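You operate a simulated robot arm through the tools that you are given. There is no shell and no other tool.

You are at the controls of a simulated robot arm. One attempt, no reset.

JOB
Run the steel tester 15 cycles at speed 60, then switch it off.
Fine: leave the cloth head and its weight on the thick blue coupon; let the count finish.

Only the result counts: the job must be done as asked and must still hold three seconds after the hand-in. Knocking over, shifting, dropping, spilling or breaking anything else fails it. Flat cloth is picked up by pressing the open fingertips on it (5 to 10 N) and closing them slowly along it; thin cloth reads only 2 to 8 mm in the jaws.

ROBOT AND FRAMES
A 6-joint arm with a fingered hand, fixed in place. Base frame: the origin is at the foot of the arm, x ahead of it, y to its left, z up. Readings come in m, rad, newtons and seconds.
With the tool pointing down near the work surface it reaches from about 0.32 to 0.82 m from the base axis. Its first joint turns from -2.897 to 2.897 rad. Payload 4 kg.
Tool frame: the origin (TCP) lies between the finger pads and is the grasp point; the fingertips stand 0.026 m ahead of it; z points along the fingers, y is the line along which they close. Largest opening 0.132 m; the body of the gripper starts 0.073 m behind the TCP. The gripper is a hand of 5 fingers: y runs from the thumb to the fingers, the wrist lies at [0, 0, -0.239] in the tool frame, and closing takes about 1.5 s.
Orientation is that of the tool frame in the base frame, as a unit quaternion [x, y, z, w]. With the fingers straight down and closing along the base's y, the tool's x points along the base's -x, its y along +y and its z along -z.

CONTROLS
- The arm moves only by the tool move_arm. Its argument "series" is a list of rows, each a list of 2 entries, a list of its own where there are three numbers: the shift along the tool's x, y, z in m, then the turn, a rotation vector about the tool's x, y, z in rad. In form: [[[tx, ty, tz], [rx, ry, rz]], ...]. A call has 1 to 20 rows; each row shifts and turns the commanded pose from where the row before left it, along the tool's axes as they then stand. "gripper" is the closure in counts, from 0 (fully open) to 255 (shut), set as the call begins (left out, the last holds). Rows are played at 5 a second. More than 0.05 m and 0.15 rad between two rows, or a gripper value outside its range, and nothing of the call is played. Where a pose cannot be reached the arm comes as near as it can. A force on the tool above 40 N (or 10 N above the force at the start of the call, whichever is more), or a blocked arm, ends the call early, and 0.2 s more pass. Each finger travels about 0.045 m/s and halts on what it meets, pressing with about 30 N; the grip force reading is that of the motor and also rises with nothing between the fingers. The clock runs only during rows and for 0.2 s after the last one: add rows that do not move to give the fingers time. It gives the time, the measured TCP pose, the force on the tool (base axes), the opening and the grip force at its end, in the units of the frame above (readings bear some noise), with the torque about the TCP (base axes, N m) and any sound that the robot's microphone picked up, and new pictures: "views" is both (left out), scene, wrist or none.
- Cameras (640 x 400 px; columns grow to the right, rows downward): "scene" is fixed at [0.0495, -0.6494, 1.5952]; the picture's right is [0.68, -0.74, 0.00], its down [-0.60, -0.55, -0.58] and it looks along [0.43, 0.39, -0.81] (base axes); focal length 214 px, centre (320, 200). "wrist" rides on the gripper at [0.084, 0.002, -0.097] in the tool frame; the picture's right is [-0.02, 1.00, 0.00], its down [-0.75, -0.02, -0.66] and it looks along [-0.66, -0.01, 0.75] (tool axes); focal length 270 px, centre (320, 200). There is no depth. A picture from a camera that has moved, and an enlarged one, comes with that camera's place and axes in the base frame and with its lens.
- set_fingers(finger1, finger2, finger3, finger4, thumb_bend): sets how far each is bent, from 0 (flat) to 100 (curled in); at 30 the hand is open as for a grip, at 70 the pads meet at the TCP. One left out holds its place. A second passes; each finger stops where it meets its share of the squeeze, and holds until it gets a number again. A gripper value or a shape takes the hand back. It gives what a move gives, with no picture; readings hold the bend of each and the force on the fingers (four entries, about 0 where the hand has none), thumb and palm.
- grasp_type(shape): the hand has 5 fingers and takes this shape, open, in about a second: jaw (thumb against the fingers, like two jaws); tri (thumb and two fingers); tip (a fingertip pinch); poke (one finger out to press); point (the index stretched); flat (the hand flat); cup (the hand cupped); fist (a fist). The gripper value then closes the fingers along that shape, each until it touches; the sizes above hold for jaw. It gives what a move gives, with no picture.
- inspect(camera, box): a new picture of the part [left, top, right, bottom] of that camera's present view, enlarged. The clock stands still meanwhile.
- hand_in(): hands the job in; it is judged then, once.

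Places have to be worked out from the pictures, the camera data and where the tool is seen. Open the gripper and draw the arm clear of the work before you hand the job in, unless the task says otherwise.

The tools are called after ">>>" by a JSON object that holds its "name" and its "arguments". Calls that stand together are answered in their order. move_arm: Moves the arm, as the interface text tells. Its arguments: {"type":"object","properties":{"series":{"type":"array"},"gripper":{"type":"number"},"views":{"type":"string","enum":["both","scene","wrist","none"]}},"required":["series"]} The other tools are called the same way: grasp_type (shape) gives the hand a shape; set_fingers (finger1, finger2, finger3, finger4, thumb_bend) moves the fingers one by one; inspect (camera, box) takes an enlarged picture of a part of a camera's view; hand_in () hands the job in.

At the start:

```text
clock: 0.0
eef_pos: [0.3879, 0.2471, 1.2448]
tool_rot: [-0.001, 1.0, 0.0, 0.0]
ft_force: [-0.2, 0.7, 0.3]
torque: [0.0, 0.01, 0.0]
opening: 0.1316
finger_force: 0.1
shape: jaw
bend: [30.0, 30.0, 30.0, 30.0, 30.0]
finger forces: [0.0, 0.0, 0.0, 0.0, 0.0, 0.0]
```

scene: 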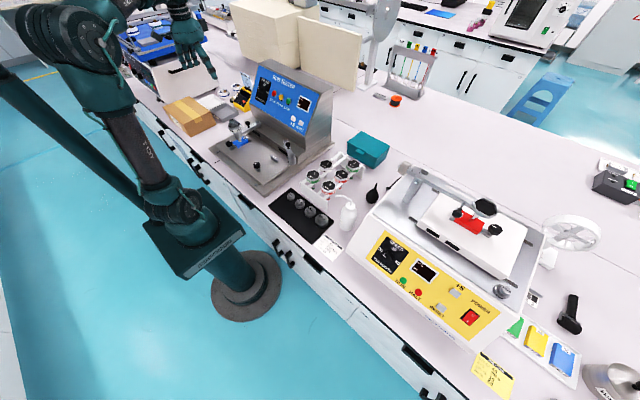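
wrist: 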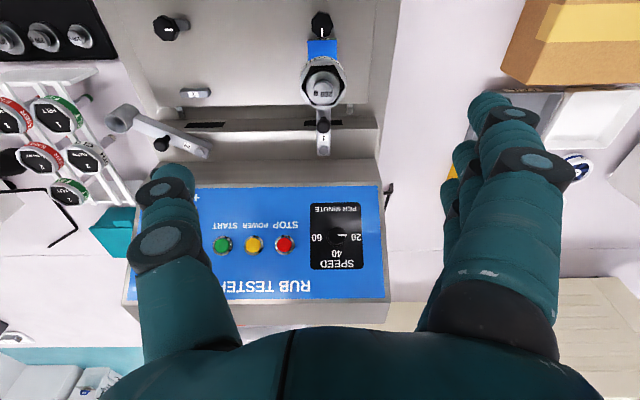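

I see two testers: a steel one with a blue panel ("RUB TESTER") and a yellow one. I'll enlarge the pictures to read the controls before moving.

>>> {"name": "inspect", "arguments": {"camera": "scene", "box": [200, 50, 360, 200]}}

>>> {"name": "inspect", "arguments": {"camera": "wrist", "box": [120, 170, 400, 330]}}

>>> {"name": "inspect", "arguments": {"camera": "wrist", "box": [80, 0, 400, 180]}}

>>> {"name": "inspect", "arguments": {"camera": "scene", "box": [340, 150, 620, 400]}}

```text
2.67 times, centred on (280, 125) of scene
camera zoom: at [0.0495, -0.6494, 1.5952], right [0.68, -0.74, 0.0], down [-0.6, -0.55, -0.58], along [0.43, 0.39, -0.81], focal length 572 px, centre (427, 400)
```

zoom: 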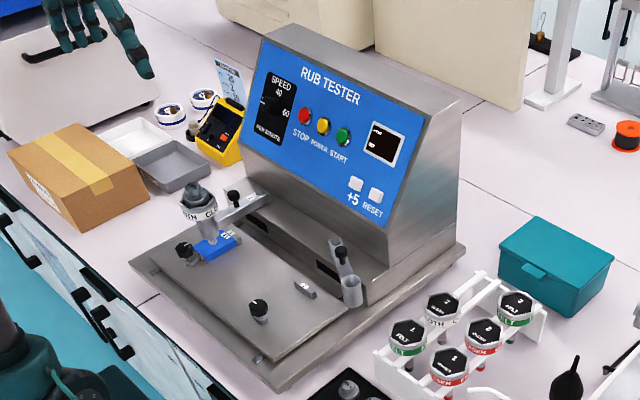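

```text
2.29 times, centred on (260, 250) of wrist
camera zoom: at [0.3031, 0.2475, 1.3417], right [0.02, 1.0, 0.0], down [0.75, -0.02, 0.66], along [0.66, -0.01, -0.75], focal length 618 px, centre (457, 86)
```

zoom: 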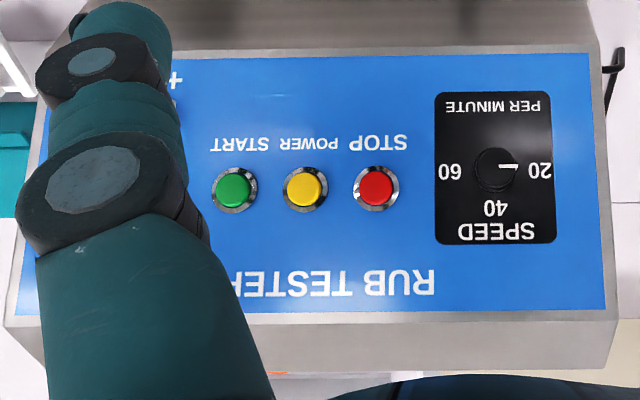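

```text
2.00 times, centred on (240, 90) of wrist
camera zoom: at [0.3031, 0.2475, 1.3417], right [0.02, 1.0, 0.0], down [0.75, -0.02, 0.66], along [0.66, -0.01, -0.75], focal length 541 px, centre (480, 420)
```

zoom: 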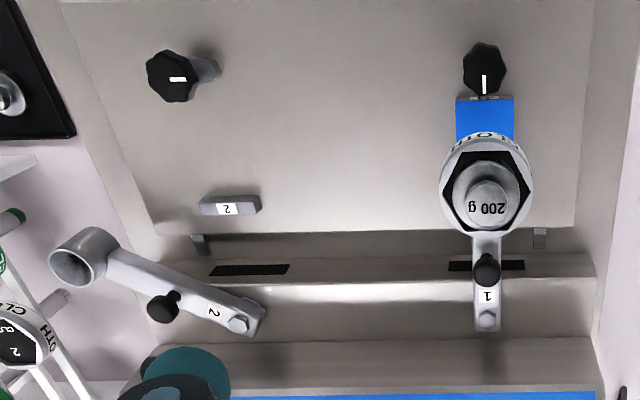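

```text
1.60 times, centred on (480, 275) of scene
camera zoom: at [0.0495, -0.6494, 1.5952], right [0.68, -0.74, 0.0], down [-0.6, -0.55, -0.58], along [0.43, 0.39, -0.81], focal length 343 px, centre (64, 80)
```

zoom: 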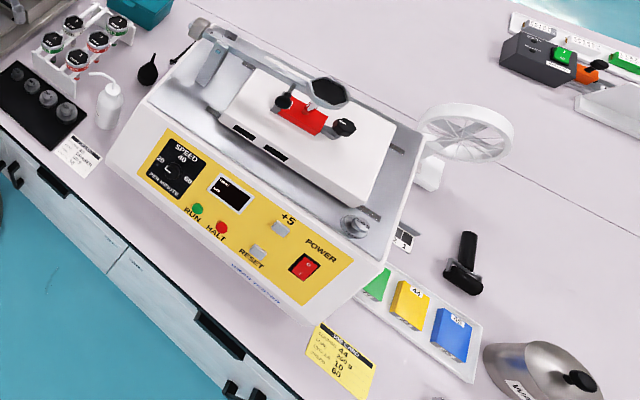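

The red button triangulates to about (0.642, 0.185, 1.064), on a panel leaning back about 57°. I'll zoom in on the display, cards and knob to check their state.

>>> {"name": "inspect", "arguments": {"camera": "scene", "box": [285, 85, 325, 110]}}

>>> {"name": "inspect", "arguments": {"camera": "scene", "box": [255, 65, 305, 100]}}

>>> {"name": "inspect", "arguments": {"camera": "scene", "box": [220, 70, 270, 110]}}

>>> {"name": "inspect", "arguments": {"camera": "scene", "box": [300, 220, 350, 260]}}

>>> {"name": "inspect", "arguments": {"camera": "scene", "box": [220, 110, 310, 180]}}

>>> {"name": "inspect", "arguments": {"camera": "scene", "box": [465, 345, 525, 395]}}

```text
16.00 times, centred on (305, 98) of scene
camera zoom: at [0.0495, -0.6494, 1.5952], right [0.68, -0.74, 0.0], down [-0.6, -0.55, -0.58], along [0.43, 0.39, -0.81], focal length 3432 px, centre (560, 1840)
```

zoom: 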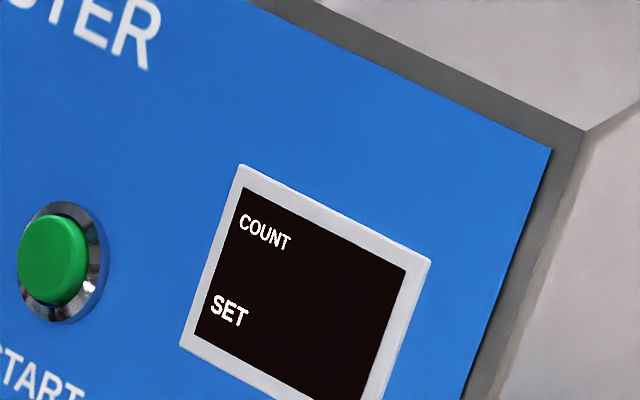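

```text
11.43 times, centred on (280, 82) of scene
camera zoom: at [0.0495, -0.6494, 1.5952], right [0.68, -0.74, 0.0], down [-0.6, -0.55, -0.58], along [0.43, 0.39, -0.81], focal length 2451 px, centre (777, 1543)
```

zoom: 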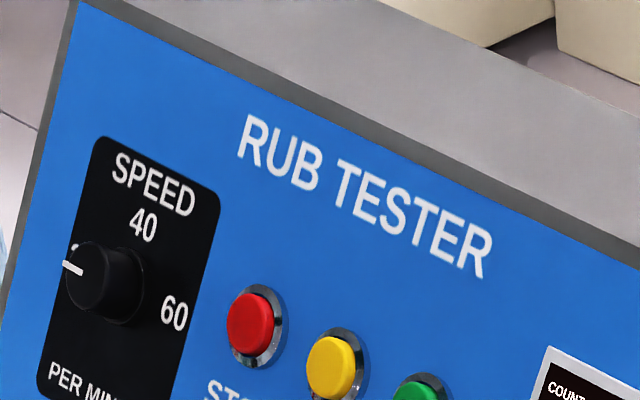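

```text
10.00 times, centred on (245, 90) of scene
camera zoom: at [0.0495, -0.6494, 1.5952], right [0.68, -0.74, 0.0], down [-0.6, -0.55, -0.58], along [0.43, 0.39, -0.81], focal length 2145 px, centre (1070, 1300)
```

zoom: 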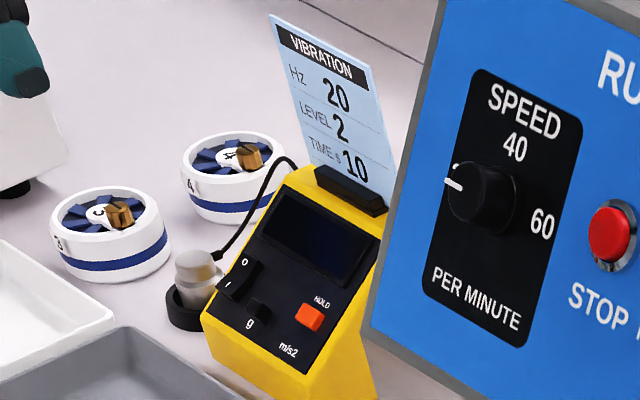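

```text
10.00 times, centred on (325, 240) of scene
camera zoom: at [0.0495, -0.6494, 1.5952], right [0.68, -0.74, 0.0], down [-0.6, -0.55, -0.58], along [0.43, 0.39, -0.81], focal length 2145 px, centre (270, -200)
```

zoom: 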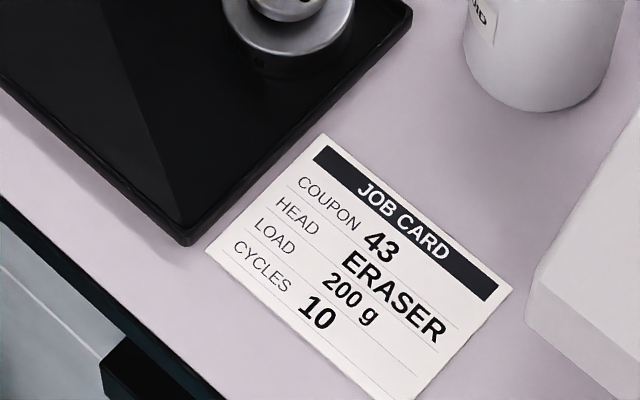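

```text
5.71 times, centred on (265, 145) of scene
camera zoom: at [0.0495, -0.6494, 1.5952], right [0.68, -0.74, 0.0], down [-0.6, -0.55, -0.58], along [0.43, 0.39, -0.81], focal length 1226 px, centre (634, 514)
```

zoom: 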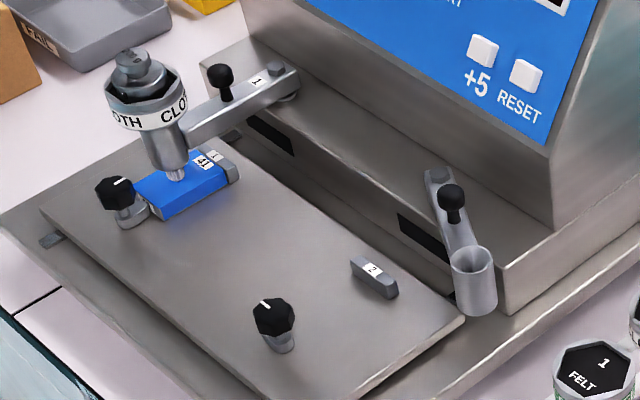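

```text
8.00 times, centred on (495, 370) of scene
camera zoom: at [0.0495, -0.6494, 1.5952], right [0.68, -0.74, 0.0], down [-0.6, -0.55, -0.58], along [0.43, 0.39, -0.81], focal length 1716 px, centre (-1080, -1160)
```

zoom: 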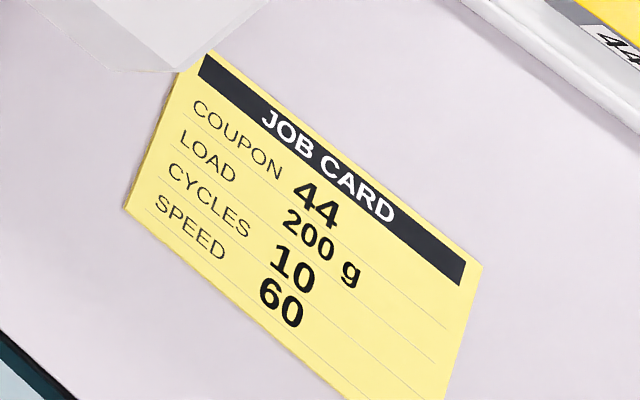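

The steel tester is off (display dark), its speed knob points to 20, and the cloth head with the 200 g weight already sits on blue coupon 41. I'll move forward a little and tilt the tool about 1 rad so that it faces the sloped panel.

>>> {"name": "move_arm", "arguments": {"series": [[[-0.04, 0, 0], [0, 0, 0]], [[-0.04, 0, 0], [0, 0, 0]], [[0, 0, 0], [0, -0.125, 0]], [[0, 0, 0], [0, -0.125, 0]], [[0, 0, 0], [0, -0.125, 0]], [[0, 0, 0], [0, -0.125, 0]], [[0, 0, 0], [0, -0.125, 0]], [[0, 0, 0], [0, -0.125, 0]], [[0, 0, 0], [0, -0.125, 0]], [[0, 0, 0], [0, -0.125, 0]], [[0, 0, 0], [0, 0, 0]]], "views": "both"}}

```text
clock: 2.4
eef_pos: [0.548, 0.3263, 1.4008]
tool_rot: [-0.003, 0.909, -0.005, 0.418]
ft_force: [0.4, 0.1, -0.2]
torque: [0.04, 0.02, -0.02]
opening: 0.1317
finger_force: 0.1
shape: jaw
bend: [30.0, 30.0, 30.0, 30.0, 30.0]
finger forces: [0.0, 0.1, 0.1, 0.0, 0.1, 0.1]
out of reach, approached as far as the arm can: row 3, 4, 5, 6, 7, 8, 9, 10
camera wrist: at [0.4198, 0.3269, 1.4001], right [0.01, 1.0, 0.0], down [-0.01, 0.0, 1.0], along [1.0, -0.01, 0.01], focal length 270 px, centre (320, 200)
```

scene: 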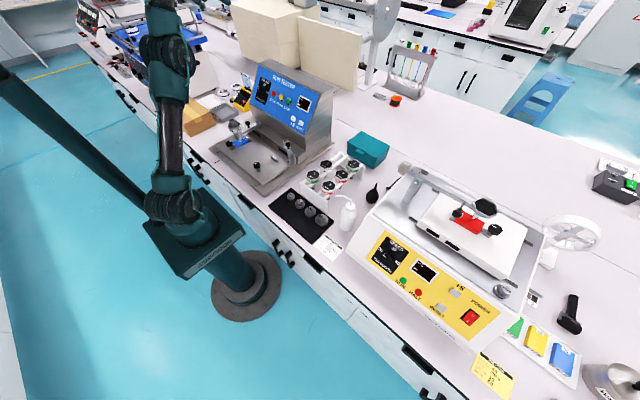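
wrist: 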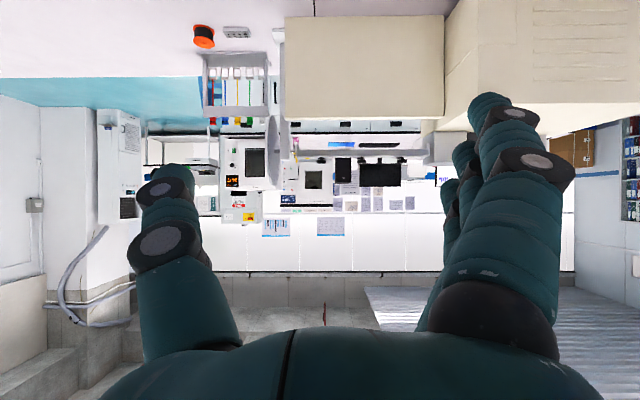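

The tilt stopped at about 49° and the TCP drifted to (0.548, 0.326, 1.401), so that pose is out of reach in close. I'll make a small test move to see where commanded motion resumes from.

>>> {"name": "move_arm", "arguments": {"series": [[[0, -0.03, 0], [0, 0, 0]], [[0, 0, 0], [0, 0, 0]]], "views": "none"}}

```text
clock: 3.0
eef_pos: [0.5544, 0.2984, 1.4129]
tool_rot: [-0.002, 0.909, -0.006, 0.416]
ft_force: [-0.1, 0.5, 0.0]
torque: [0.02, 0.01, -0.02]
opening: 0.1319
finger_force: 0.0
shape: jaw
bend: [30.0, 30.0, 30.0, 30.0, 30.0]
finger forces: [0.1, 0.1, 0.0, 0.1, 0.1, 0.0]
out of reach, approached as far as the arm can: row 1
```

The test move followed from the measured pose, but the arm is still at a limit. I'll enlarge the arm in the scene view to see how it is folded.

>>> {"name": "inspect", "arguments": {"camera": "scene", "box": [60, 0, 320, 260]}}

```text
1.54 times, centred on (190, 130) of scene
camera zoom: at [0.0495, -0.6494, 1.5952], right [0.68, -0.74, 0.0], down [-0.6, -0.55, -0.58], along [0.43, 0.39, -0.81], focal length 330 px, centre (520, 308)
```

zoom: 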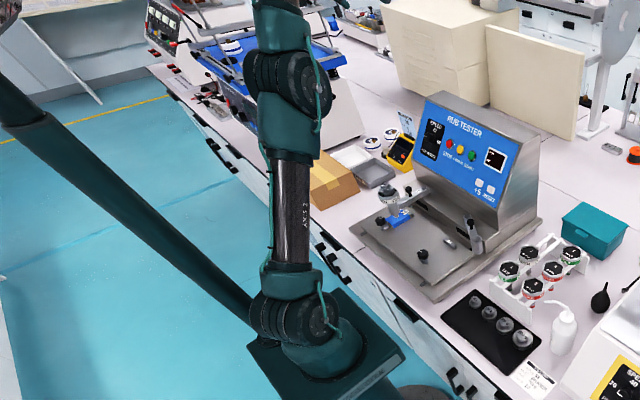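

The arm is stretched high at a limit here. I'll try moving down and forward to (0.60, 0.185, 1.15) at this tilt, which is still clear of the panel and weights.

>>> {"name": "move_arm", "arguments": {"series": [[[0.028, -0.019, 0.0345], [0, 0, 0]], [[0.028, -0.019, 0.0345], [0, 0, 0]], [[0.028, -0.019, 0.0345], [0, 0, 0]], [[0.028, -0.019, 0.0345], [0, 0, 0]], [[0.028, -0.019, 0.0345], [0, 0, 0]], [[0.0, 0.0, 0.0], [0, 0, 0]]], "views": "both"}}

```text
clock: 4.4
eef_pos: [0.5875, 0.2954, 1.3902]
tool_rot: [-0.002, 0.909, -0.007, 0.416]
ft_force: [-1.6, 0.2, -0.5]
torque: [0.01, 0.03, 0.03]
opening: 0.1315
finger_force: 0.0
shape: jaw
bend: [30.0, 30.0, 30.0, 30.0, 30.0]
finger forces: [0.0, 0.0, 0.1, 0.0, 0.1, 0.0]
out of reach, approached as far as the arm can: row 1, 2, 3, 4, 5
camera wrist: at [0.459, 0.2957, 1.389], right [0.02, 1.0, 0.0], down [-0.01, 0.0, 1.0], along [1.0, -0.02, 0.01], focal length 270 px, centre (320, 200)
```

scene: 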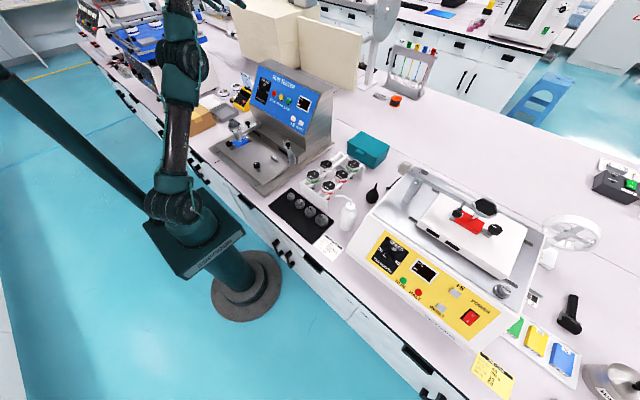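
wrist: 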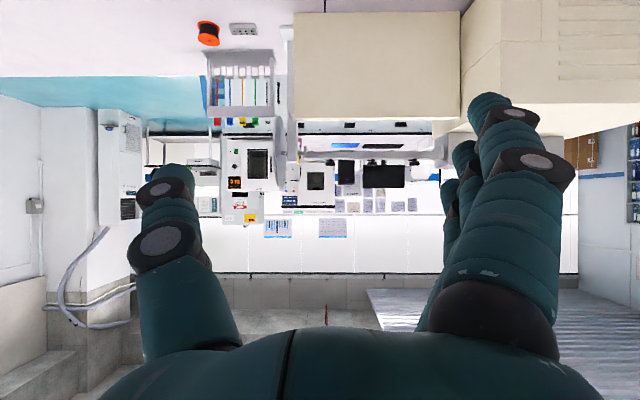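

The arm followed only partly, so I'll turn the tool back to straight down here. Then I'll come to the panel from a lower, tool-down pose and see how far it tilts.

>>> {"name": "move_arm", "arguments": {"series": [[[0, 0, 0], [0, 0.12, 0]], [[0, 0, 0], [0, 0.12, 0]], [[0, 0, 0], [0, 0.12, 0]], [[0, 0, 0], [0, 0.12, 0]], [[0, 0, 0], [0, 0.12, 0]], [[0, 0, 0], [0, 0.12, 0]], [[0, 0, 0], [0, 0.12, 0]], [[0, 0, 0], [0, 0, 0]]], "views": "scene"}}

```text
clock: 6.2
eef_pos: [0.5129, 0.2737, 1.3177]
tool_rot: [0.001, 1.0, -0.005, 0.012]
ft_force: [-0.2, -0.3, 0.0]
torque: [-0.02, -0.01, 0.01]
opening: 0.1318
finger_force: 0.0
shape: jaw
bend: [30.0, 30.0, 30.0, 30.0, 30.0]
finger forces: [0.1, 0.0, 0.0, 0.1, 0.1, 0.0]
out of reach, approached as far as the arm can: row 2, 3, 4, 5, 6, 7
```

scene: 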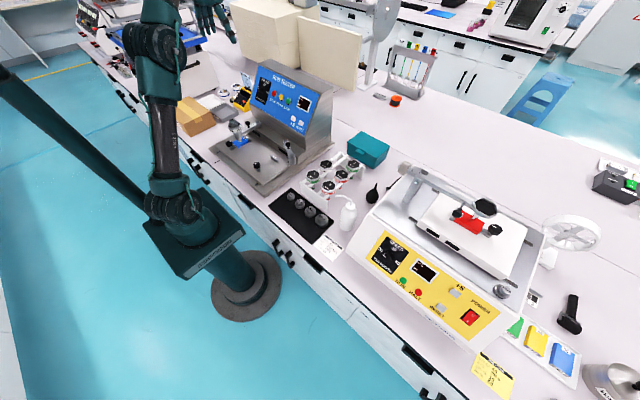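

The tool is straight down again at (0.513, 0.274, 1.318). I'll lower it to about (0.50, 0.185, 1.16), then tilt in small steps and watch for the reach warning.

>>> {"name": "move_arm", "arguments": {"series": [[[0.003, -0.022, 0.04], [0, 0, 0]], [[0.003, -0.022, 0.04], [0, 0, 0]], [[0.003, -0.022, 0.04], [0, 0, 0]], [[0.003, -0.022, 0.04], [0, 0, 0]], [[0, 0, 0], [0, 0, 0]]], "views": "both"}}

>>> {"name": "move_arm", "arguments": {"series": [[[0, 0, 0], [0, -0.1, 0]], [[0, 0, 0], [0, -0.1, 0]], [[0, 0, 0], [0, -0.1, 0]], [[0, 0, 0], [0, 0, 0]]], "views": "scene"}}

```text
clock: 7.4
eef_pos: [0.5155, 0.187, 1.1806]
tool_rot: [0.002, 1.0, -0.006, 0.007]
ft_force: [-0.2, -0.2, 0.2]
torque: [0.03, 0.0, 0.0]
opening: 0.132
finger_force: 0.0
shape: jaw
bend: [30.0, 30.0, 30.0, 30.0, 30.0]
finger forces: [0.0, 0.0, 0.0, 0.1, 0.0, 0.0]
out of reach, approached as far as the arm can: row 4
camera wrist: at [0.4299, 0.188, 1.2752], right [0.02, 1.0, -0.01], down [0.74, -0.01, 0.67], along [0.67, -0.03, -0.74], focal length 270 px, centre (320, 200)
```

scene: 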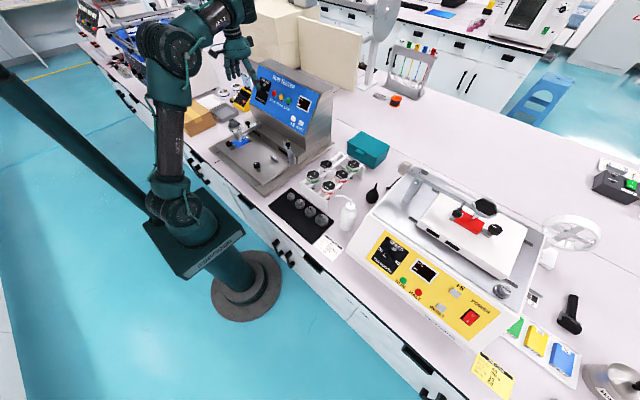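
wrist: 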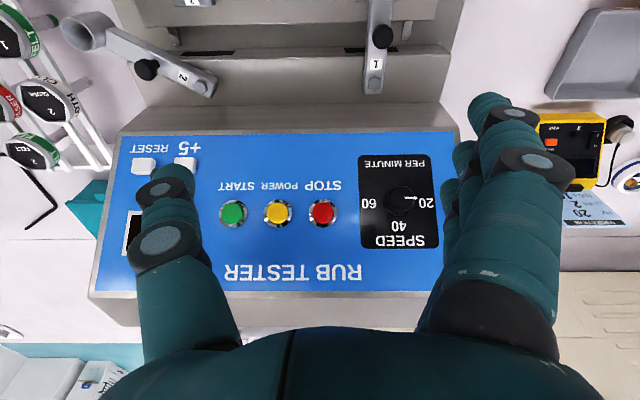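

```text
clock: 8.4
eef_pos: [0.5674, 0.2108, 1.2642]
tool_rot: [0.0, 0.987, -0.007, 0.158]
ft_force: [0.2, -0.4, -0.4]
torque: [0.0, -0.01, 0.02]
opening: 0.1321
finger_force: 0.0
shape: jaw
bend: [30.0, 30.0, 30.0, 30.0, 30.0]
finger forces: [0.0, 0.0, 0.0, 0.1, 0.1, 0.0]
out of reach, approached as far as the arm can: row 1, 2, 3
```

scene: 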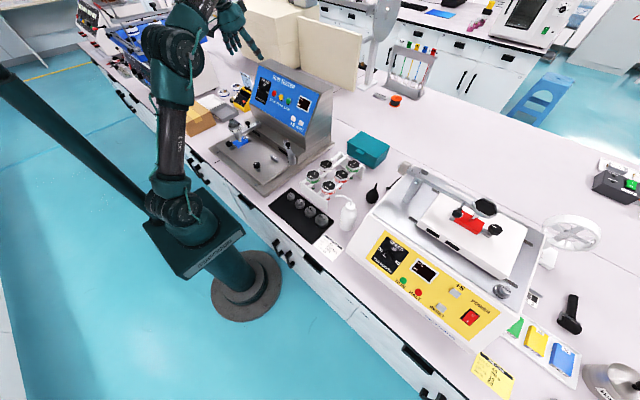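

The tilt pushed the arm up and forward again to (0.567, 0.211, 1.264). I'll study the arm's posture more closely to understand the limit.

>>> {"name": "inspect", "arguments": {"camera": "scene", "box": [120, 0, 280, 100]}}

>>> {"name": "inspect", "arguments": {"camera": "scene", "box": [120, 150, 280, 250]}}

```text
4.00 times, centred on (200, 50) of scene
camera zoom: at [0.0495, -0.6494, 1.5952], right [0.68, -0.74, 0.0], down [-0.6, -0.55, -0.58], along [0.43, 0.39, -0.81], focal length 858 px, centre (800, 800)
```

zoom: 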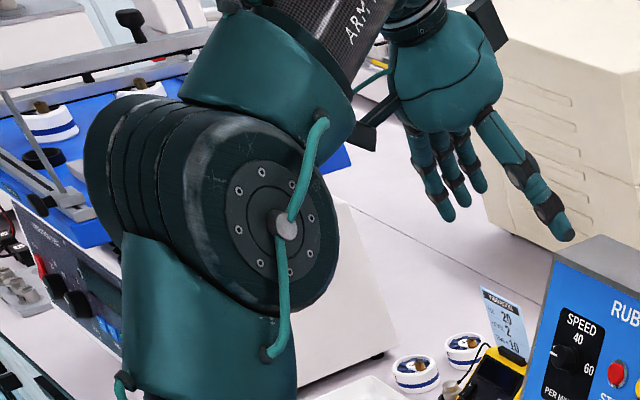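

```text
4.00 times, centred on (200, 200) of scene
camera zoom: at [0.0495, -0.6494, 1.5952], right [0.68, -0.74, 0.0], down [-0.6, -0.55, -0.58], along [0.43, 0.39, -0.81], focal length 858 px, centre (800, 200)
```

zoom: 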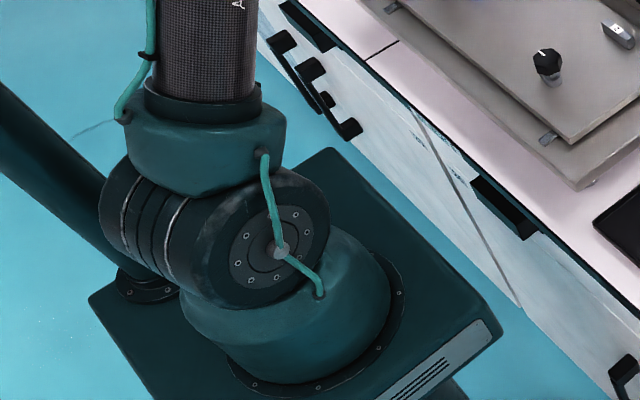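

The arm's wrist is out of the scene picture, so I can't tell which joint is at its limit. I'll straighten the tool down and swing toward y ≈ -0.05, high over the bench, where the scene camera can see the whole wrist.

>>> {"name": "move_arm", "arguments": {"series": [[[0, 0, 0], [0, 0.1, 0]], [[0, 0, 0], [0, 0.1, 0]], [[0, 0, 0], [0, 0.11, 0]], [[0.01, -0.045, 0], [0, 0, 0]], [[0.01, -0.045, 0], [0, 0, 0]], [[0.01, -0.045, 0], [0, 0, 0]], [[0.01, -0.045, 0], [0, 0, 0]], [[0.01, -0.045, 0], [0, 0, 0]], [[0, 0, 0], [0, 0, 0]]], "views": "both"}}

>>> {"name": "inspect", "arguments": {"camera": "scene", "box": [120, 0, 360, 150]}}

```text
clock: 10.4
eef_pos: [0.518, -0.0103, 1.2656]
tool_rot: [0.001, 1.0, -0.007, 0.006]
ft_force: [-0.1, 0.1, -0.2]
torque: [0.0, 0.0, 0.0]
opening: 0.132
finger_force: 0.1
shape: jaw
bend: [30.0, 30.0, 30.0, 30.0, 30.0]
finger forces: [0.1, 0.0, 0.0, 0.1, 0.1, 0.0]
camera wrist: at [0.4309, -0.009, 1.3598], right [0.02, 1.0, -0.01], down [0.75, -0.01, 0.67], along [0.67, -0.02, -0.75], focal length 270 px, centre (320, 200)
```

scene: 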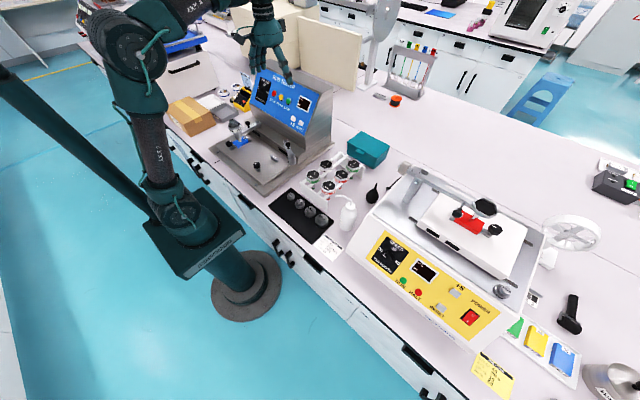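
wrist: 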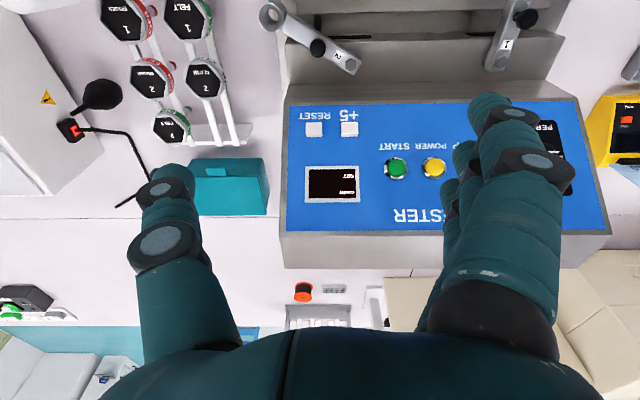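

```text
2.67 times, centred on (240, 75) of scene
camera zoom: at [0.0495, -0.6494, 1.5952], right [0.68, -0.74, 0.0], down [-0.6, -0.55, -0.58], along [0.43, 0.39, -0.81], focal length 572 px, centre (533, 533)
```

zoom: 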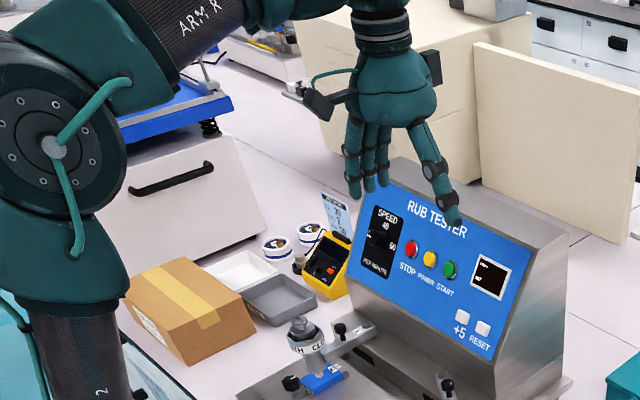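

Here, at (0.518, -0.010, 1.266), the pose is reachable with no warning. I'll test lowering and then tilting from this azimuth to see which one triggers the limit.

>>> {"name": "move_arm", "arguments": {"series": [[[0, 0, 0.03], [0, 0, 0]], [[0, 0, 0.03], [0, 0, 0]], [[0, 0, 0.03], [0, 0, 0]], [[0, 0, 0], [0, 0, 0]]], "views": "scene"}}

>>> {"name": "move_arm", "arguments": {"series": [[[0, 0, 0], [0, -0.1, 0]], [[0, 0, 0], [0, -0.1, 0]], [[0, 0, 0], [0, 0, 0]]], "views": "scene"}}

```text
clock: 11.4
eef_pos: [0.5253, -0.0122, 1.1925]
tool_rot: [0.001, 1.0, -0.006, 0.003]
ft_force: [0.5, -0.7, 0.3]
torque: [-0.02, 0.04, 0.02]
opening: 0.1318
finger_force: 0.1
shape: jaw
bend: [30.0, 30.0, 30.0, 30.0, 30.0]
finger forces: [0.1, 0.1, 0.1, 0.1, 0.0, 0.1]
out of reach, approached as far as the arm can: row 3
```

scene: 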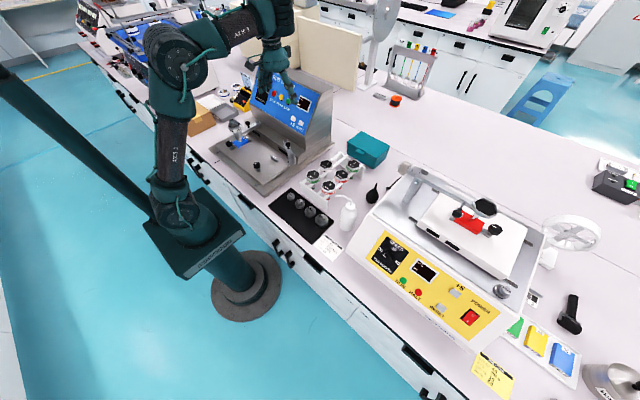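

```text
clock: 12.2
eef_pos: [0.5567, -0.0147, 1.2523]
tool_rot: [0.0, 0.995, -0.006, 0.102]
ft_force: [0.3, -0.2, 1.1]
torque: [-0.03, -0.04, -0.01]
opening: 0.1317
finger_force: 0.1
shape: jaw
bend: [30.0, 30.0, 30.0, 30.0, 30.0]
finger forces: [0.1, 0.1, 0.1, 0.0, 0.1, 0.1]
out of reach, approached as far as the arm can: row 1, 2
```

scene: 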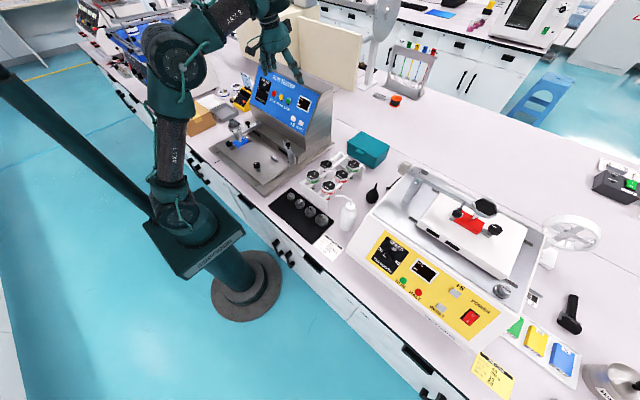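

The whole arm is visible now. I'll zoom in on the wrist joints to understand its structure.

>>> {"name": "inspect", "arguments": {"camera": "scene", "box": [130, 0, 330, 125]}}

>>> {"name": "inspect", "arguments": {"camera": "scene", "box": [220, 0, 320, 62]}}

```text
3.20 times, centred on (230, 62) of scene
camera zoom: at [0.0495, -0.6494, 1.5952], right [0.68, -0.74, 0.0], down [-0.6, -0.55, -0.58], along [0.43, 0.39, -0.81], focal length 686 px, centre (608, 640)
```

zoom: 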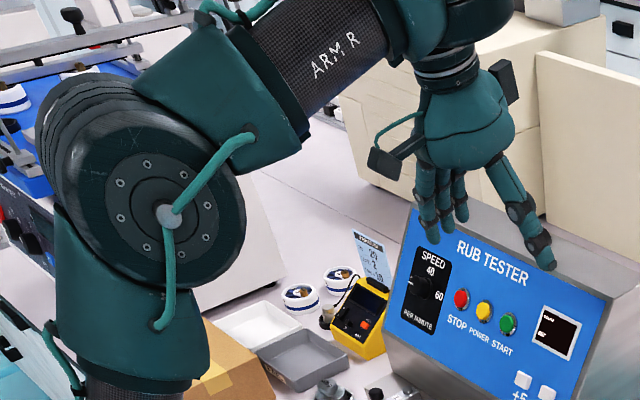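

```text
6.40 times, centred on (270, 31) of scene
camera zoom: at [0.0495, -0.6494, 1.5952], right [0.68, -0.74, 0.0], down [-0.6, -0.55, -0.58], along [0.43, 0.39, -0.81], focal length 1373 px, centre (640, 1282)
```

zoom: 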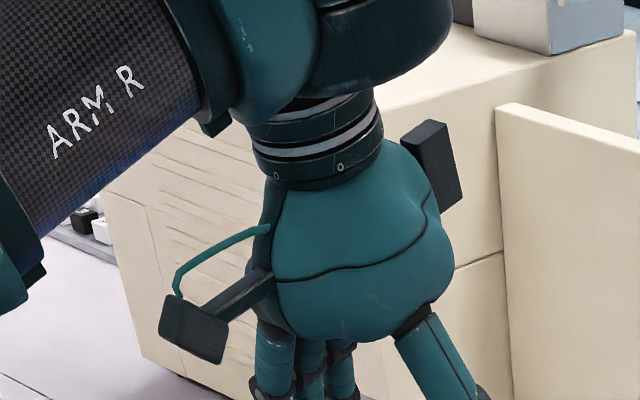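

The wrist won't open past about 95° from the forearm in this posture. I'll move to (0.55, -0.15, 1.2), tool down, to get the whole wrist into view and see its joint layout.

>>> {"name": "move_arm", "arguments": {"series": [[[0, 0, 0], [0, 0.1, 0]], [[0, 0, 0], [0, 0.1, 0]], [[0, -0.045, 0.01], [0, 0, 0]], [[0, -0.045, 0.01], [0, 0, 0]], [[0, -0.045, 0.01], [0, 0, 0]], [[0, 0, 0.01], [0, 0, 0]], [[0, 0, 0], [0, 0, 0]]], "views": "scene"}}

>>> {"name": "inspect", "arguments": {"camera": "scene", "box": [200, 0, 360, 100]}}

```text
clock: 13.8
eef_pos: [0.5656, -0.1552, 1.2142]
tool_rot: [0.002, 0.999, -0.015, 0.033]
ft_force: [0.1, -0.4, -0.3]
torque: [0.01, -0.01, -0.04]
opening: 0.132
finger_force: 0.0
shape: jaw
bend: [30.0, 30.0, 30.0, 30.0, 30.0]
finger forces: [0.0, 0.0, 0.0, 0.0, 0.1, 0.0]
out of reach, approached as far as the arm can: row 1, 2
```

scene: 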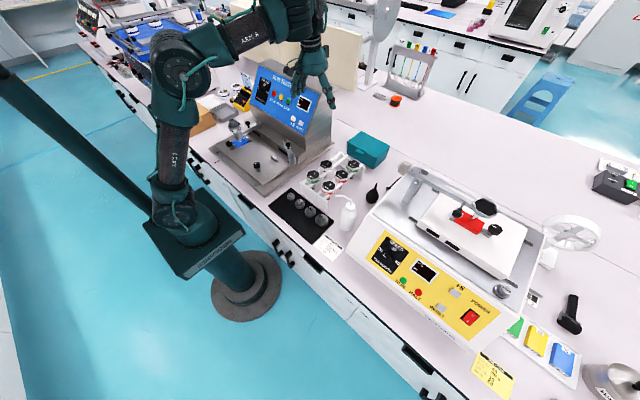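

```text
4.00 times, centred on (280, 50) of scene
camera zoom: at [0.0495, -0.6494, 1.5952], right [0.68, -0.74, 0.0], down [-0.6, -0.55, -0.58], along [0.43, 0.39, -0.81], focal length 858 px, centre (480, 800)
```

zoom: 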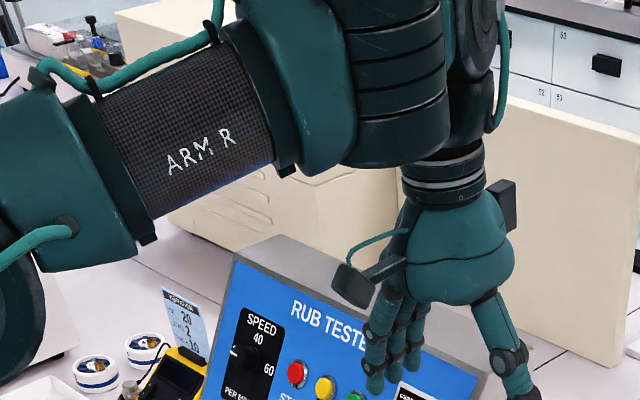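

I can see part of a ribbed wrist joint and a disc at the top of the picture. I'll bring the hand nearer to the camera, still high and clear of everything, to see the wrist fully.

>>> {"name": "move_arm", "arguments": {"series": [[[0.03, -0.035, 0], [0, 0.03, 0]], [[0.03, -0.035, 0], [0, 0.03, 0]], [[0.03, -0.035, 0], [0, 0, 0]], [[0.03, -0.035, 0], [0, 0, 0]], [[0.03, -0.035, 0], [0, 0, 0]], [[0, 0, 0], [0, 0, 0]]], "views": "scene"}}

>>> {"name": "inspect", "arguments": {"camera": "scene", "box": [180, 0, 420, 150]}}

```text
clock: 15.2
eef_pos: [0.4159, -0.3257, 1.2184]
tool_rot: [0.002, 1.0, -0.014, 0.004]
ft_force: [0.3, 0.4, 0.3]
torque: [-0.03, 0.02, -0.01]
opening: 0.1319
finger_force: 0.1
shape: jaw
bend: [30.0, 30.0, 30.0, 30.0, 30.0]
finger forces: [0.1, 0.0, 0.0, 0.0, 0.0, 0.0]
```

scene: 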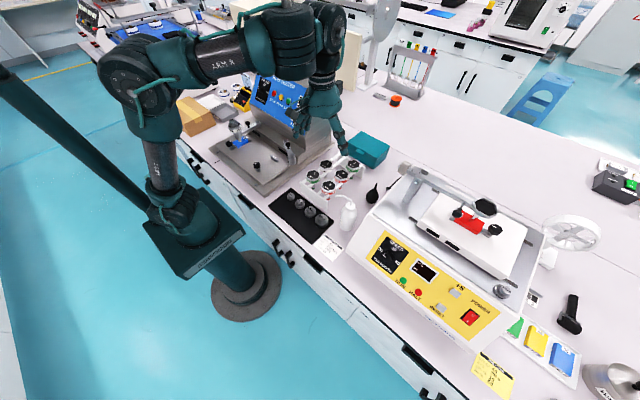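

```text
2.67 times, centred on (300, 75) of scene
camera zoom: at [0.0495, -0.6494, 1.5952], right [0.68, -0.74, 0.0], down [-0.6, -0.55, -0.58], along [0.43, 0.39, -0.81], focal length 572 px, centre (373, 533)
```

zoom: 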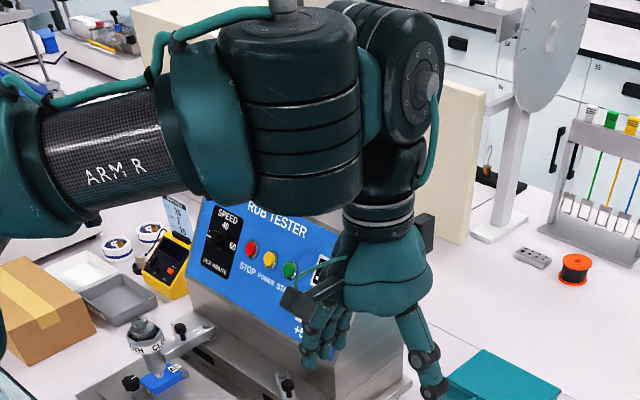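

Now I can see it: the fourth joint's axis stands perpendicular to the forearm and the hand hangs parallel to it, so the wrist is close to a singular pose. I'll test tilting here, away from the machine, to see whether the wrist can pitch in this configuration.

>>> {"name": "move_arm", "arguments": {"series": [[[0, 0, 0], [0, -0.1, 0]], [[0, 0, 0], [0, -0.1, 0]], [[0, 0, 0], [0, -0.1, 0]], [[0, 0, 0], [0, 0, 0]]], "views": "scene"}}

>>> {"name": "inspect", "arguments": {"camera": "scene", "box": [180, 0, 420, 150]}}

```text
clock: 16.2
eef_pos: [0.4287, -0.3326, 1.2469]
tool_rot: [0.0, 0.99, -0.005, 0.14]
ft_force: [0.4, -0.5, -0.2]
torque: [0.05, 0.01, -0.01]
opening: 0.1319
finger_force: 0.2
shape: jaw
bend: [30.0, 30.0, 30.0, 30.0, 30.0]
finger forces: [0.0, 0.1, 0.0, 0.0, 0.0, 0.0]
out of reach, approached as far as the arm can: row 2, 3
```

scene: 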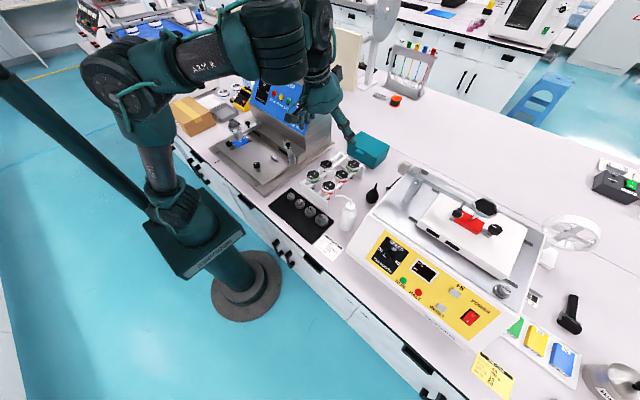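

```text
2.67 times, centred on (300, 75) of scene
camera zoom: at [0.0495, -0.6494, 1.5952], right [0.68, -0.74, 0.0], down [-0.6, -0.55, -0.58], along [0.43, 0.39, -0.81], focal length 572 px, centre (373, 533)
```

zoom: 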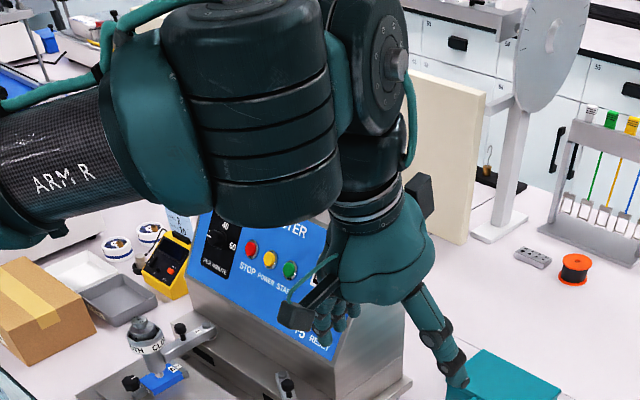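

The forearm itself pitched instead of the wrist, so the fifth joint's axis points outward and can only tilt the hand sideways. I'll level the hand again and test a sideways tilt, so that I can then sweep the tilt around toward the front.

>>> {"name": "move_arm", "arguments": {"series": [[[0, 0, 0], [0, 0.14, 0]], [[0, 0, 0], [0, 0.14, 0]], [[0, 0, 0], [-0.079, -0.062, 0]], [[0, 0, 0], [-0.079, -0.062, 0]], [[0, 0, 0], [-0.079, -0.062, 0]], [[0, 0, 0], [0, 0, 0]]], "views": "scene"}}

>>> {"name": "inspect", "arguments": {"camera": "scene", "box": [180, 0, 420, 150]}}

```text
clock: 17.6
eef_pos: [0.3966, -0.3509, 1.232]
tool_rot: [0.002, 0.999, -0.022, 0.036]
ft_force: [0.5, 0.1, 0.6]
torque: [-0.02, -0.02, 0.01]
opening: 0.132
finger_force: 0.1
shape: jaw
bend: [30.0, 30.0, 30.0, 30.0, 30.0]
finger forces: [0.1, 0.0, 0.1, 0.1, 0.0, 0.1]
out of reach, approached as far as the arm can: row 1, 2, 3, 4, 5
```

scene: 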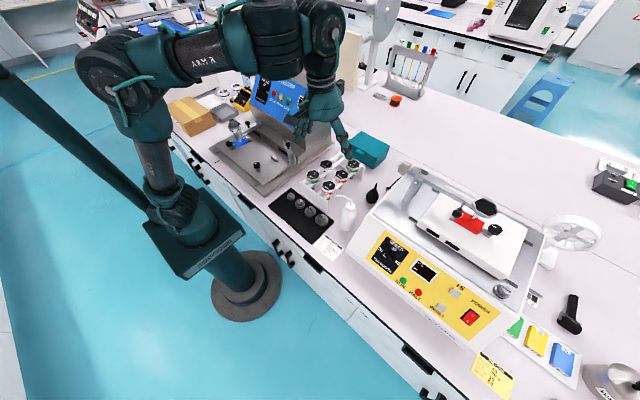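

```text
2.67 times, centred on (300, 75) of scene
camera zoom: at [0.0495, -0.6494, 1.5952], right [0.68, -0.74, 0.0], down [-0.6, -0.55, -0.58], along [0.43, 0.39, -0.81], focal length 572 px, centre (373, 533)
```

zoom: 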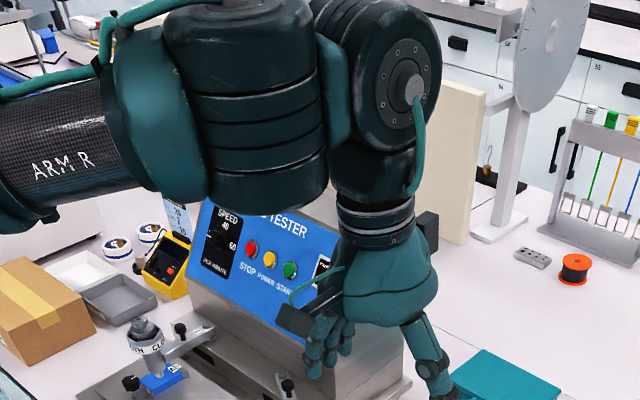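

That sideways tilt didn't take, so the fifth joint looks blocked in that direction. I'll try tilting the opposite way.

>>> {"name": "move_arm", "arguments": {"series": [[[0, 0, 0], [0.079, 0.062, 0]], [[0, 0, 0], [0.079, 0.062, 0]], [[0, 0, 0], [0.079, 0.062, 0]], [[0, 0, 0], [0, 0, 0]]], "views": "scene"}}

>>> {"name": "inspect", "arguments": {"camera": "scene", "box": [180, 0, 420, 150]}}

```text
clock: 18.6
eef_pos: [0.4007, -0.3533, 1.2384]
tool_rot: [0.007, 0.989, -0.138, -0.059]
ft_force: [0.3, -0.3, 0.2]
torque: [-0.01, 0.01, -0.03]
opening: 0.132
finger_force: 0.1
shape: jaw
bend: [30.0, 30.0, 30.0, 30.0, 30.0]
finger forces: [0.0, 0.0, 0.0, 0.1, 0.1, 0.1]
out of reach, approached as far as the arm can: row 3
```

scene: 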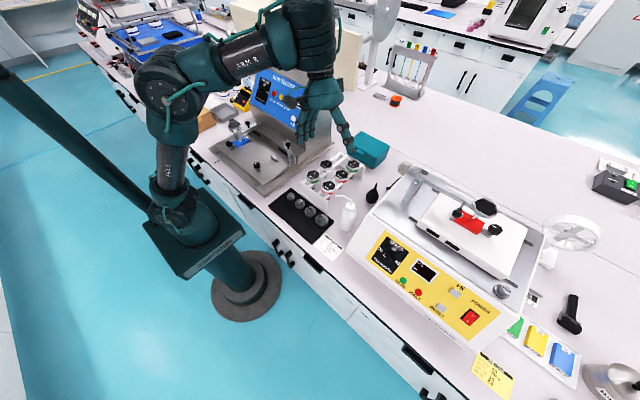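

```text
2.67 times, centred on (300, 75) of scene
camera zoom: at [0.0495, -0.6494, 1.5952], right [0.68, -0.74, 0.0], down [-0.6, -0.55, -0.58], along [0.43, 0.39, -0.81], focal length 572 px, centre (373, 533)
```

zoom: 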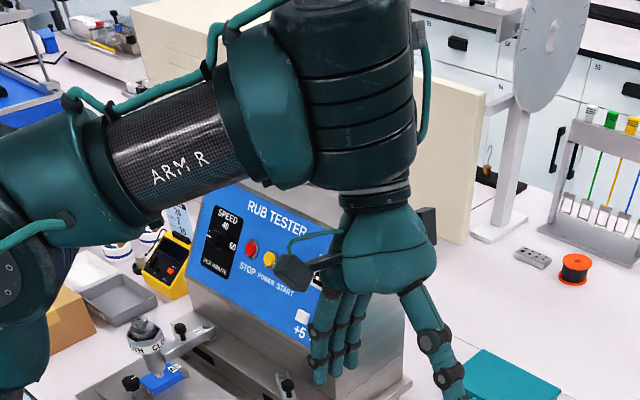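

That direction worked: the wrist swung round and the tool now leans about 17° sideways, off the singular pose. I'll sweep the lean around the cone from sideways toward +x in small steps, so that the fourth joint turns with it.

>>> {"name": "move_arm", "arguments": {"series": [[[0, 0, 0], [0.0225, -0.037, 0]], [[0, 0, 0], [0.0225, -0.037, 0]], [[0, 0, 0], [0, -0.0445, 0]], [[0, 0, 0], [0, -0.0445, 0]], [[0, 0, 0], [-0.0125, -0.043, 0]], [[0, 0, 0], [-0.0125, -0.043, 0]], [[0, 0, 0], [-0.0235, -0.038, 0]], [[0, 0, 0], [-0.0235, -0.038, 0]], [[0, 0, 0], [-0.033, -0.0295, 0]], [[0, 0, 0], [-0.033, -0.0295, 0]], [[0, 0, 0], [-0.04, -0.0195, 0]], [[0, 0, 0], [-0.04, -0.0195, 0]], [[0, 0, 0], [-0.044, -0.008, 0]], [[0, 0, 0], [-0.044, -0.008, 0]], [[0, 0, 0], [0, 0, 0]]], "views": "scene"}}

>>> {"name": "inspect", "arguments": {"camera": "scene", "box": [180, 0, 420, 150]}}

```text
clock: 21.8
eef_pos: [0.3975, -0.3648, 1.2512]
tool_rot: [-0.042, 0.987, -0.01, 0.157]
ft_force: [0.0, -0.3, -0.3]
torque: [-0.04, 0.01, 0.02]
opening: 0.1319
finger_force: 0.1
shape: jaw
bend: [30.0, 30.0, 30.0, 30.0, 30.0]
finger forces: [0.1, 0.0, 0.0, 0.1, 0.0, 0.0]
out of reach, approached as far as the arm can: row 1, 2, 3, 4, 5, 6, 11, 12, 13, 14
```

scene: 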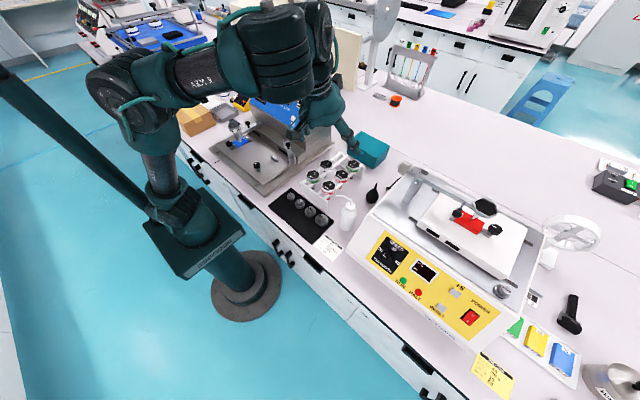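

```text
2.67 times, centred on (300, 75) of scene
camera zoom: at [0.0495, -0.6494, 1.5952], right [0.68, -0.74, 0.0], down [-0.6, -0.55, -0.58], along [0.43, 0.39, -0.81], focal length 572 px, centre (373, 533)
```

zoom: 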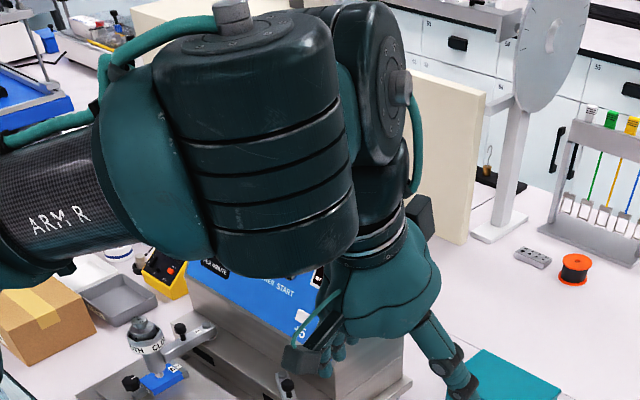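

The wrist slid back to its parallel pose. The fifth joint only bends one way, so the hand's lean is always on one side of that joint's axis. I'll level off nearer y = -0.15, make a bigger lean to the right, then sweep it outward more slowly.

>>> {"name": "move_arm", "arguments": {"series": [[[0, 0, 0], [-0.002, 0.105, 0]], [[0, 0, 0], [-0.002, 0.105, 0]], [[0, 0, 0], [-0.002, 0.105, 0]], [[0, 0, 0], [0, 0, 0]], [[-0.02, 0.04, 0.004], [0, 0, 0]], [[-0.02, 0.04, 0.004], [0, 0, 0]], [[-0.02, 0.04, 0.004], [0, 0, 0]], [[-0.02, 0.04, 0.004], [0, 0, 0]], [[-0.02, 0.04, 0.004], [0, 0, 0]], [[0, 0, 0], [0, 0, 0]]], "views": "scene"}}

>>> {"name": "inspect", "arguments": {"camera": "scene", "box": [180, 0, 420, 150]}}

```text
clock: 24.0
eef_pos: [0.4405, -0.1661, 1.233]
tool_rot: [-0.04, 0.999, -0.011, 0.023]
ft_force: [0.0, 0.4, -0.2]
torque: [-0.01, 0.02, 0.03]
opening: 0.1319
finger_force: 0.0
shape: jaw
bend: [30.0, 30.0, 30.0, 30.0, 30.0]
finger forces: [0.0, 0.0, 0.0, 0.0, 0.0, 0.0]
out of reach, approached as far as the arm can: row 1, 2, 3, 6, 7, 8, 9
```

scene: 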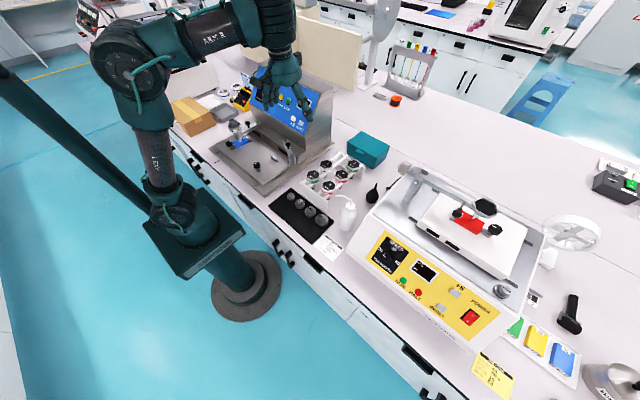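

```text
2.67 times, centred on (300, 75) of scene
camera zoom: at [0.0495, -0.6494, 1.5952], right [0.68, -0.74, 0.0], down [-0.6, -0.55, -0.58], along [0.43, 0.39, -0.81], focal length 572 px, centre (373, 533)
```

zoom: 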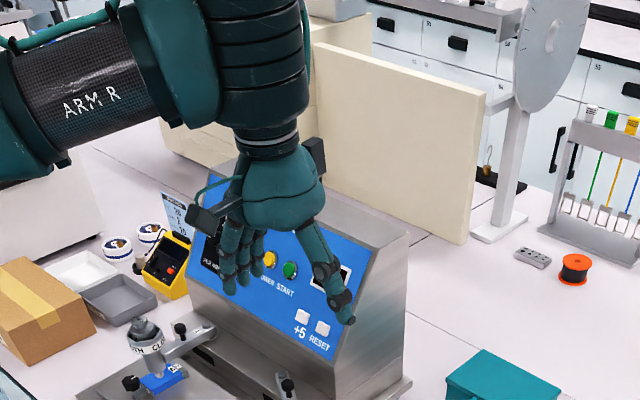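

The fifth joint now sits more toward the far side. I'll lean the hand right and outward, the direction this joint should allow, in small steps.

>>> {"name": "move_arm", "arguments": {"series": [[[0, 0, 0], [0.05, -0.023, 0]], [[0, 0, 0], [0.05, -0.023, 0]], [[0, 0, 0], [0.05, -0.023, 0]], [[0, 0, 0], [0.05, -0.023, 0]], [[0, 0, 0], [0.05, -0.023, 0]], [[0, 0, 0], [0.05, -0.023, 0]], [[0, 0, 0], [0.05, -0.023, 0]], [[0, 0, 0], [0.05, -0.023, 0]], [[0, 0, 0], [0, 0, 0]]], "views": "scene"}}

>>> {"name": "inspect", "arguments": {"camera": "scene", "box": [180, 0, 420, 150]}}

```text
clock: 26.0
eef_pos: [0.4898, -0.1749, 1.3537]
tool_rot: [-0.034, 0.971, -0.205, 0.121]
ft_force: [-0.7, 0.8, -0.5]
torque: [0.01, 0.0, -0.02]
opening: 0.1321
finger_force: 0.0
shape: jaw
bend: [30.0, 30.0, 30.0, 30.0, 30.0]
finger forces: [0.0, 0.1, 0.0, 0.0, 0.0, 0.0]
out of reach, approached as far as the arm can: row 1, 2, 3, 4, 5, 6, 7, 8
```

scene: 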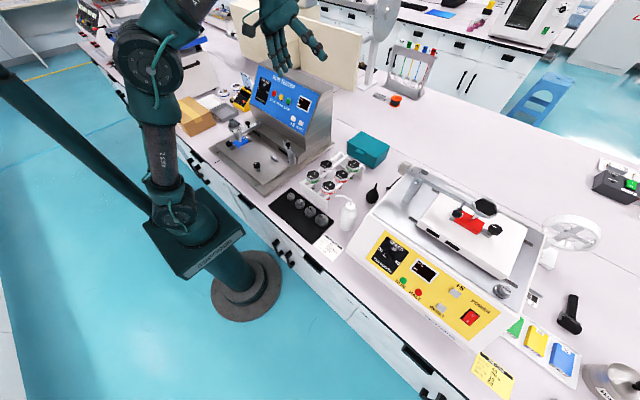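

```text
2.67 times, centred on (300, 75) of scene
camera zoom: at [0.0495, -0.6494, 1.5952], right [0.68, -0.74, 0.0], down [-0.6, -0.55, -0.58], along [0.43, 0.39, -0.81], focal length 572 px, centre (373, 533)
```

zoom: 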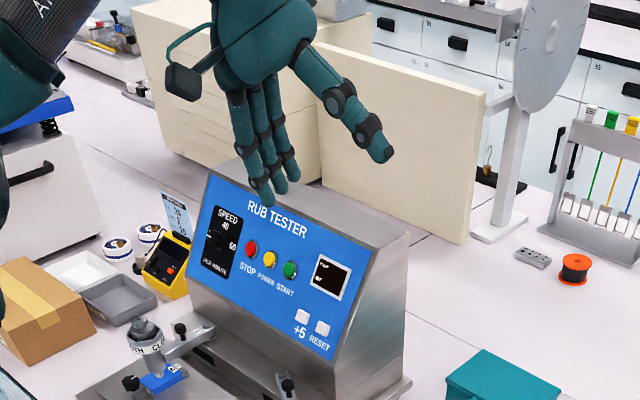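

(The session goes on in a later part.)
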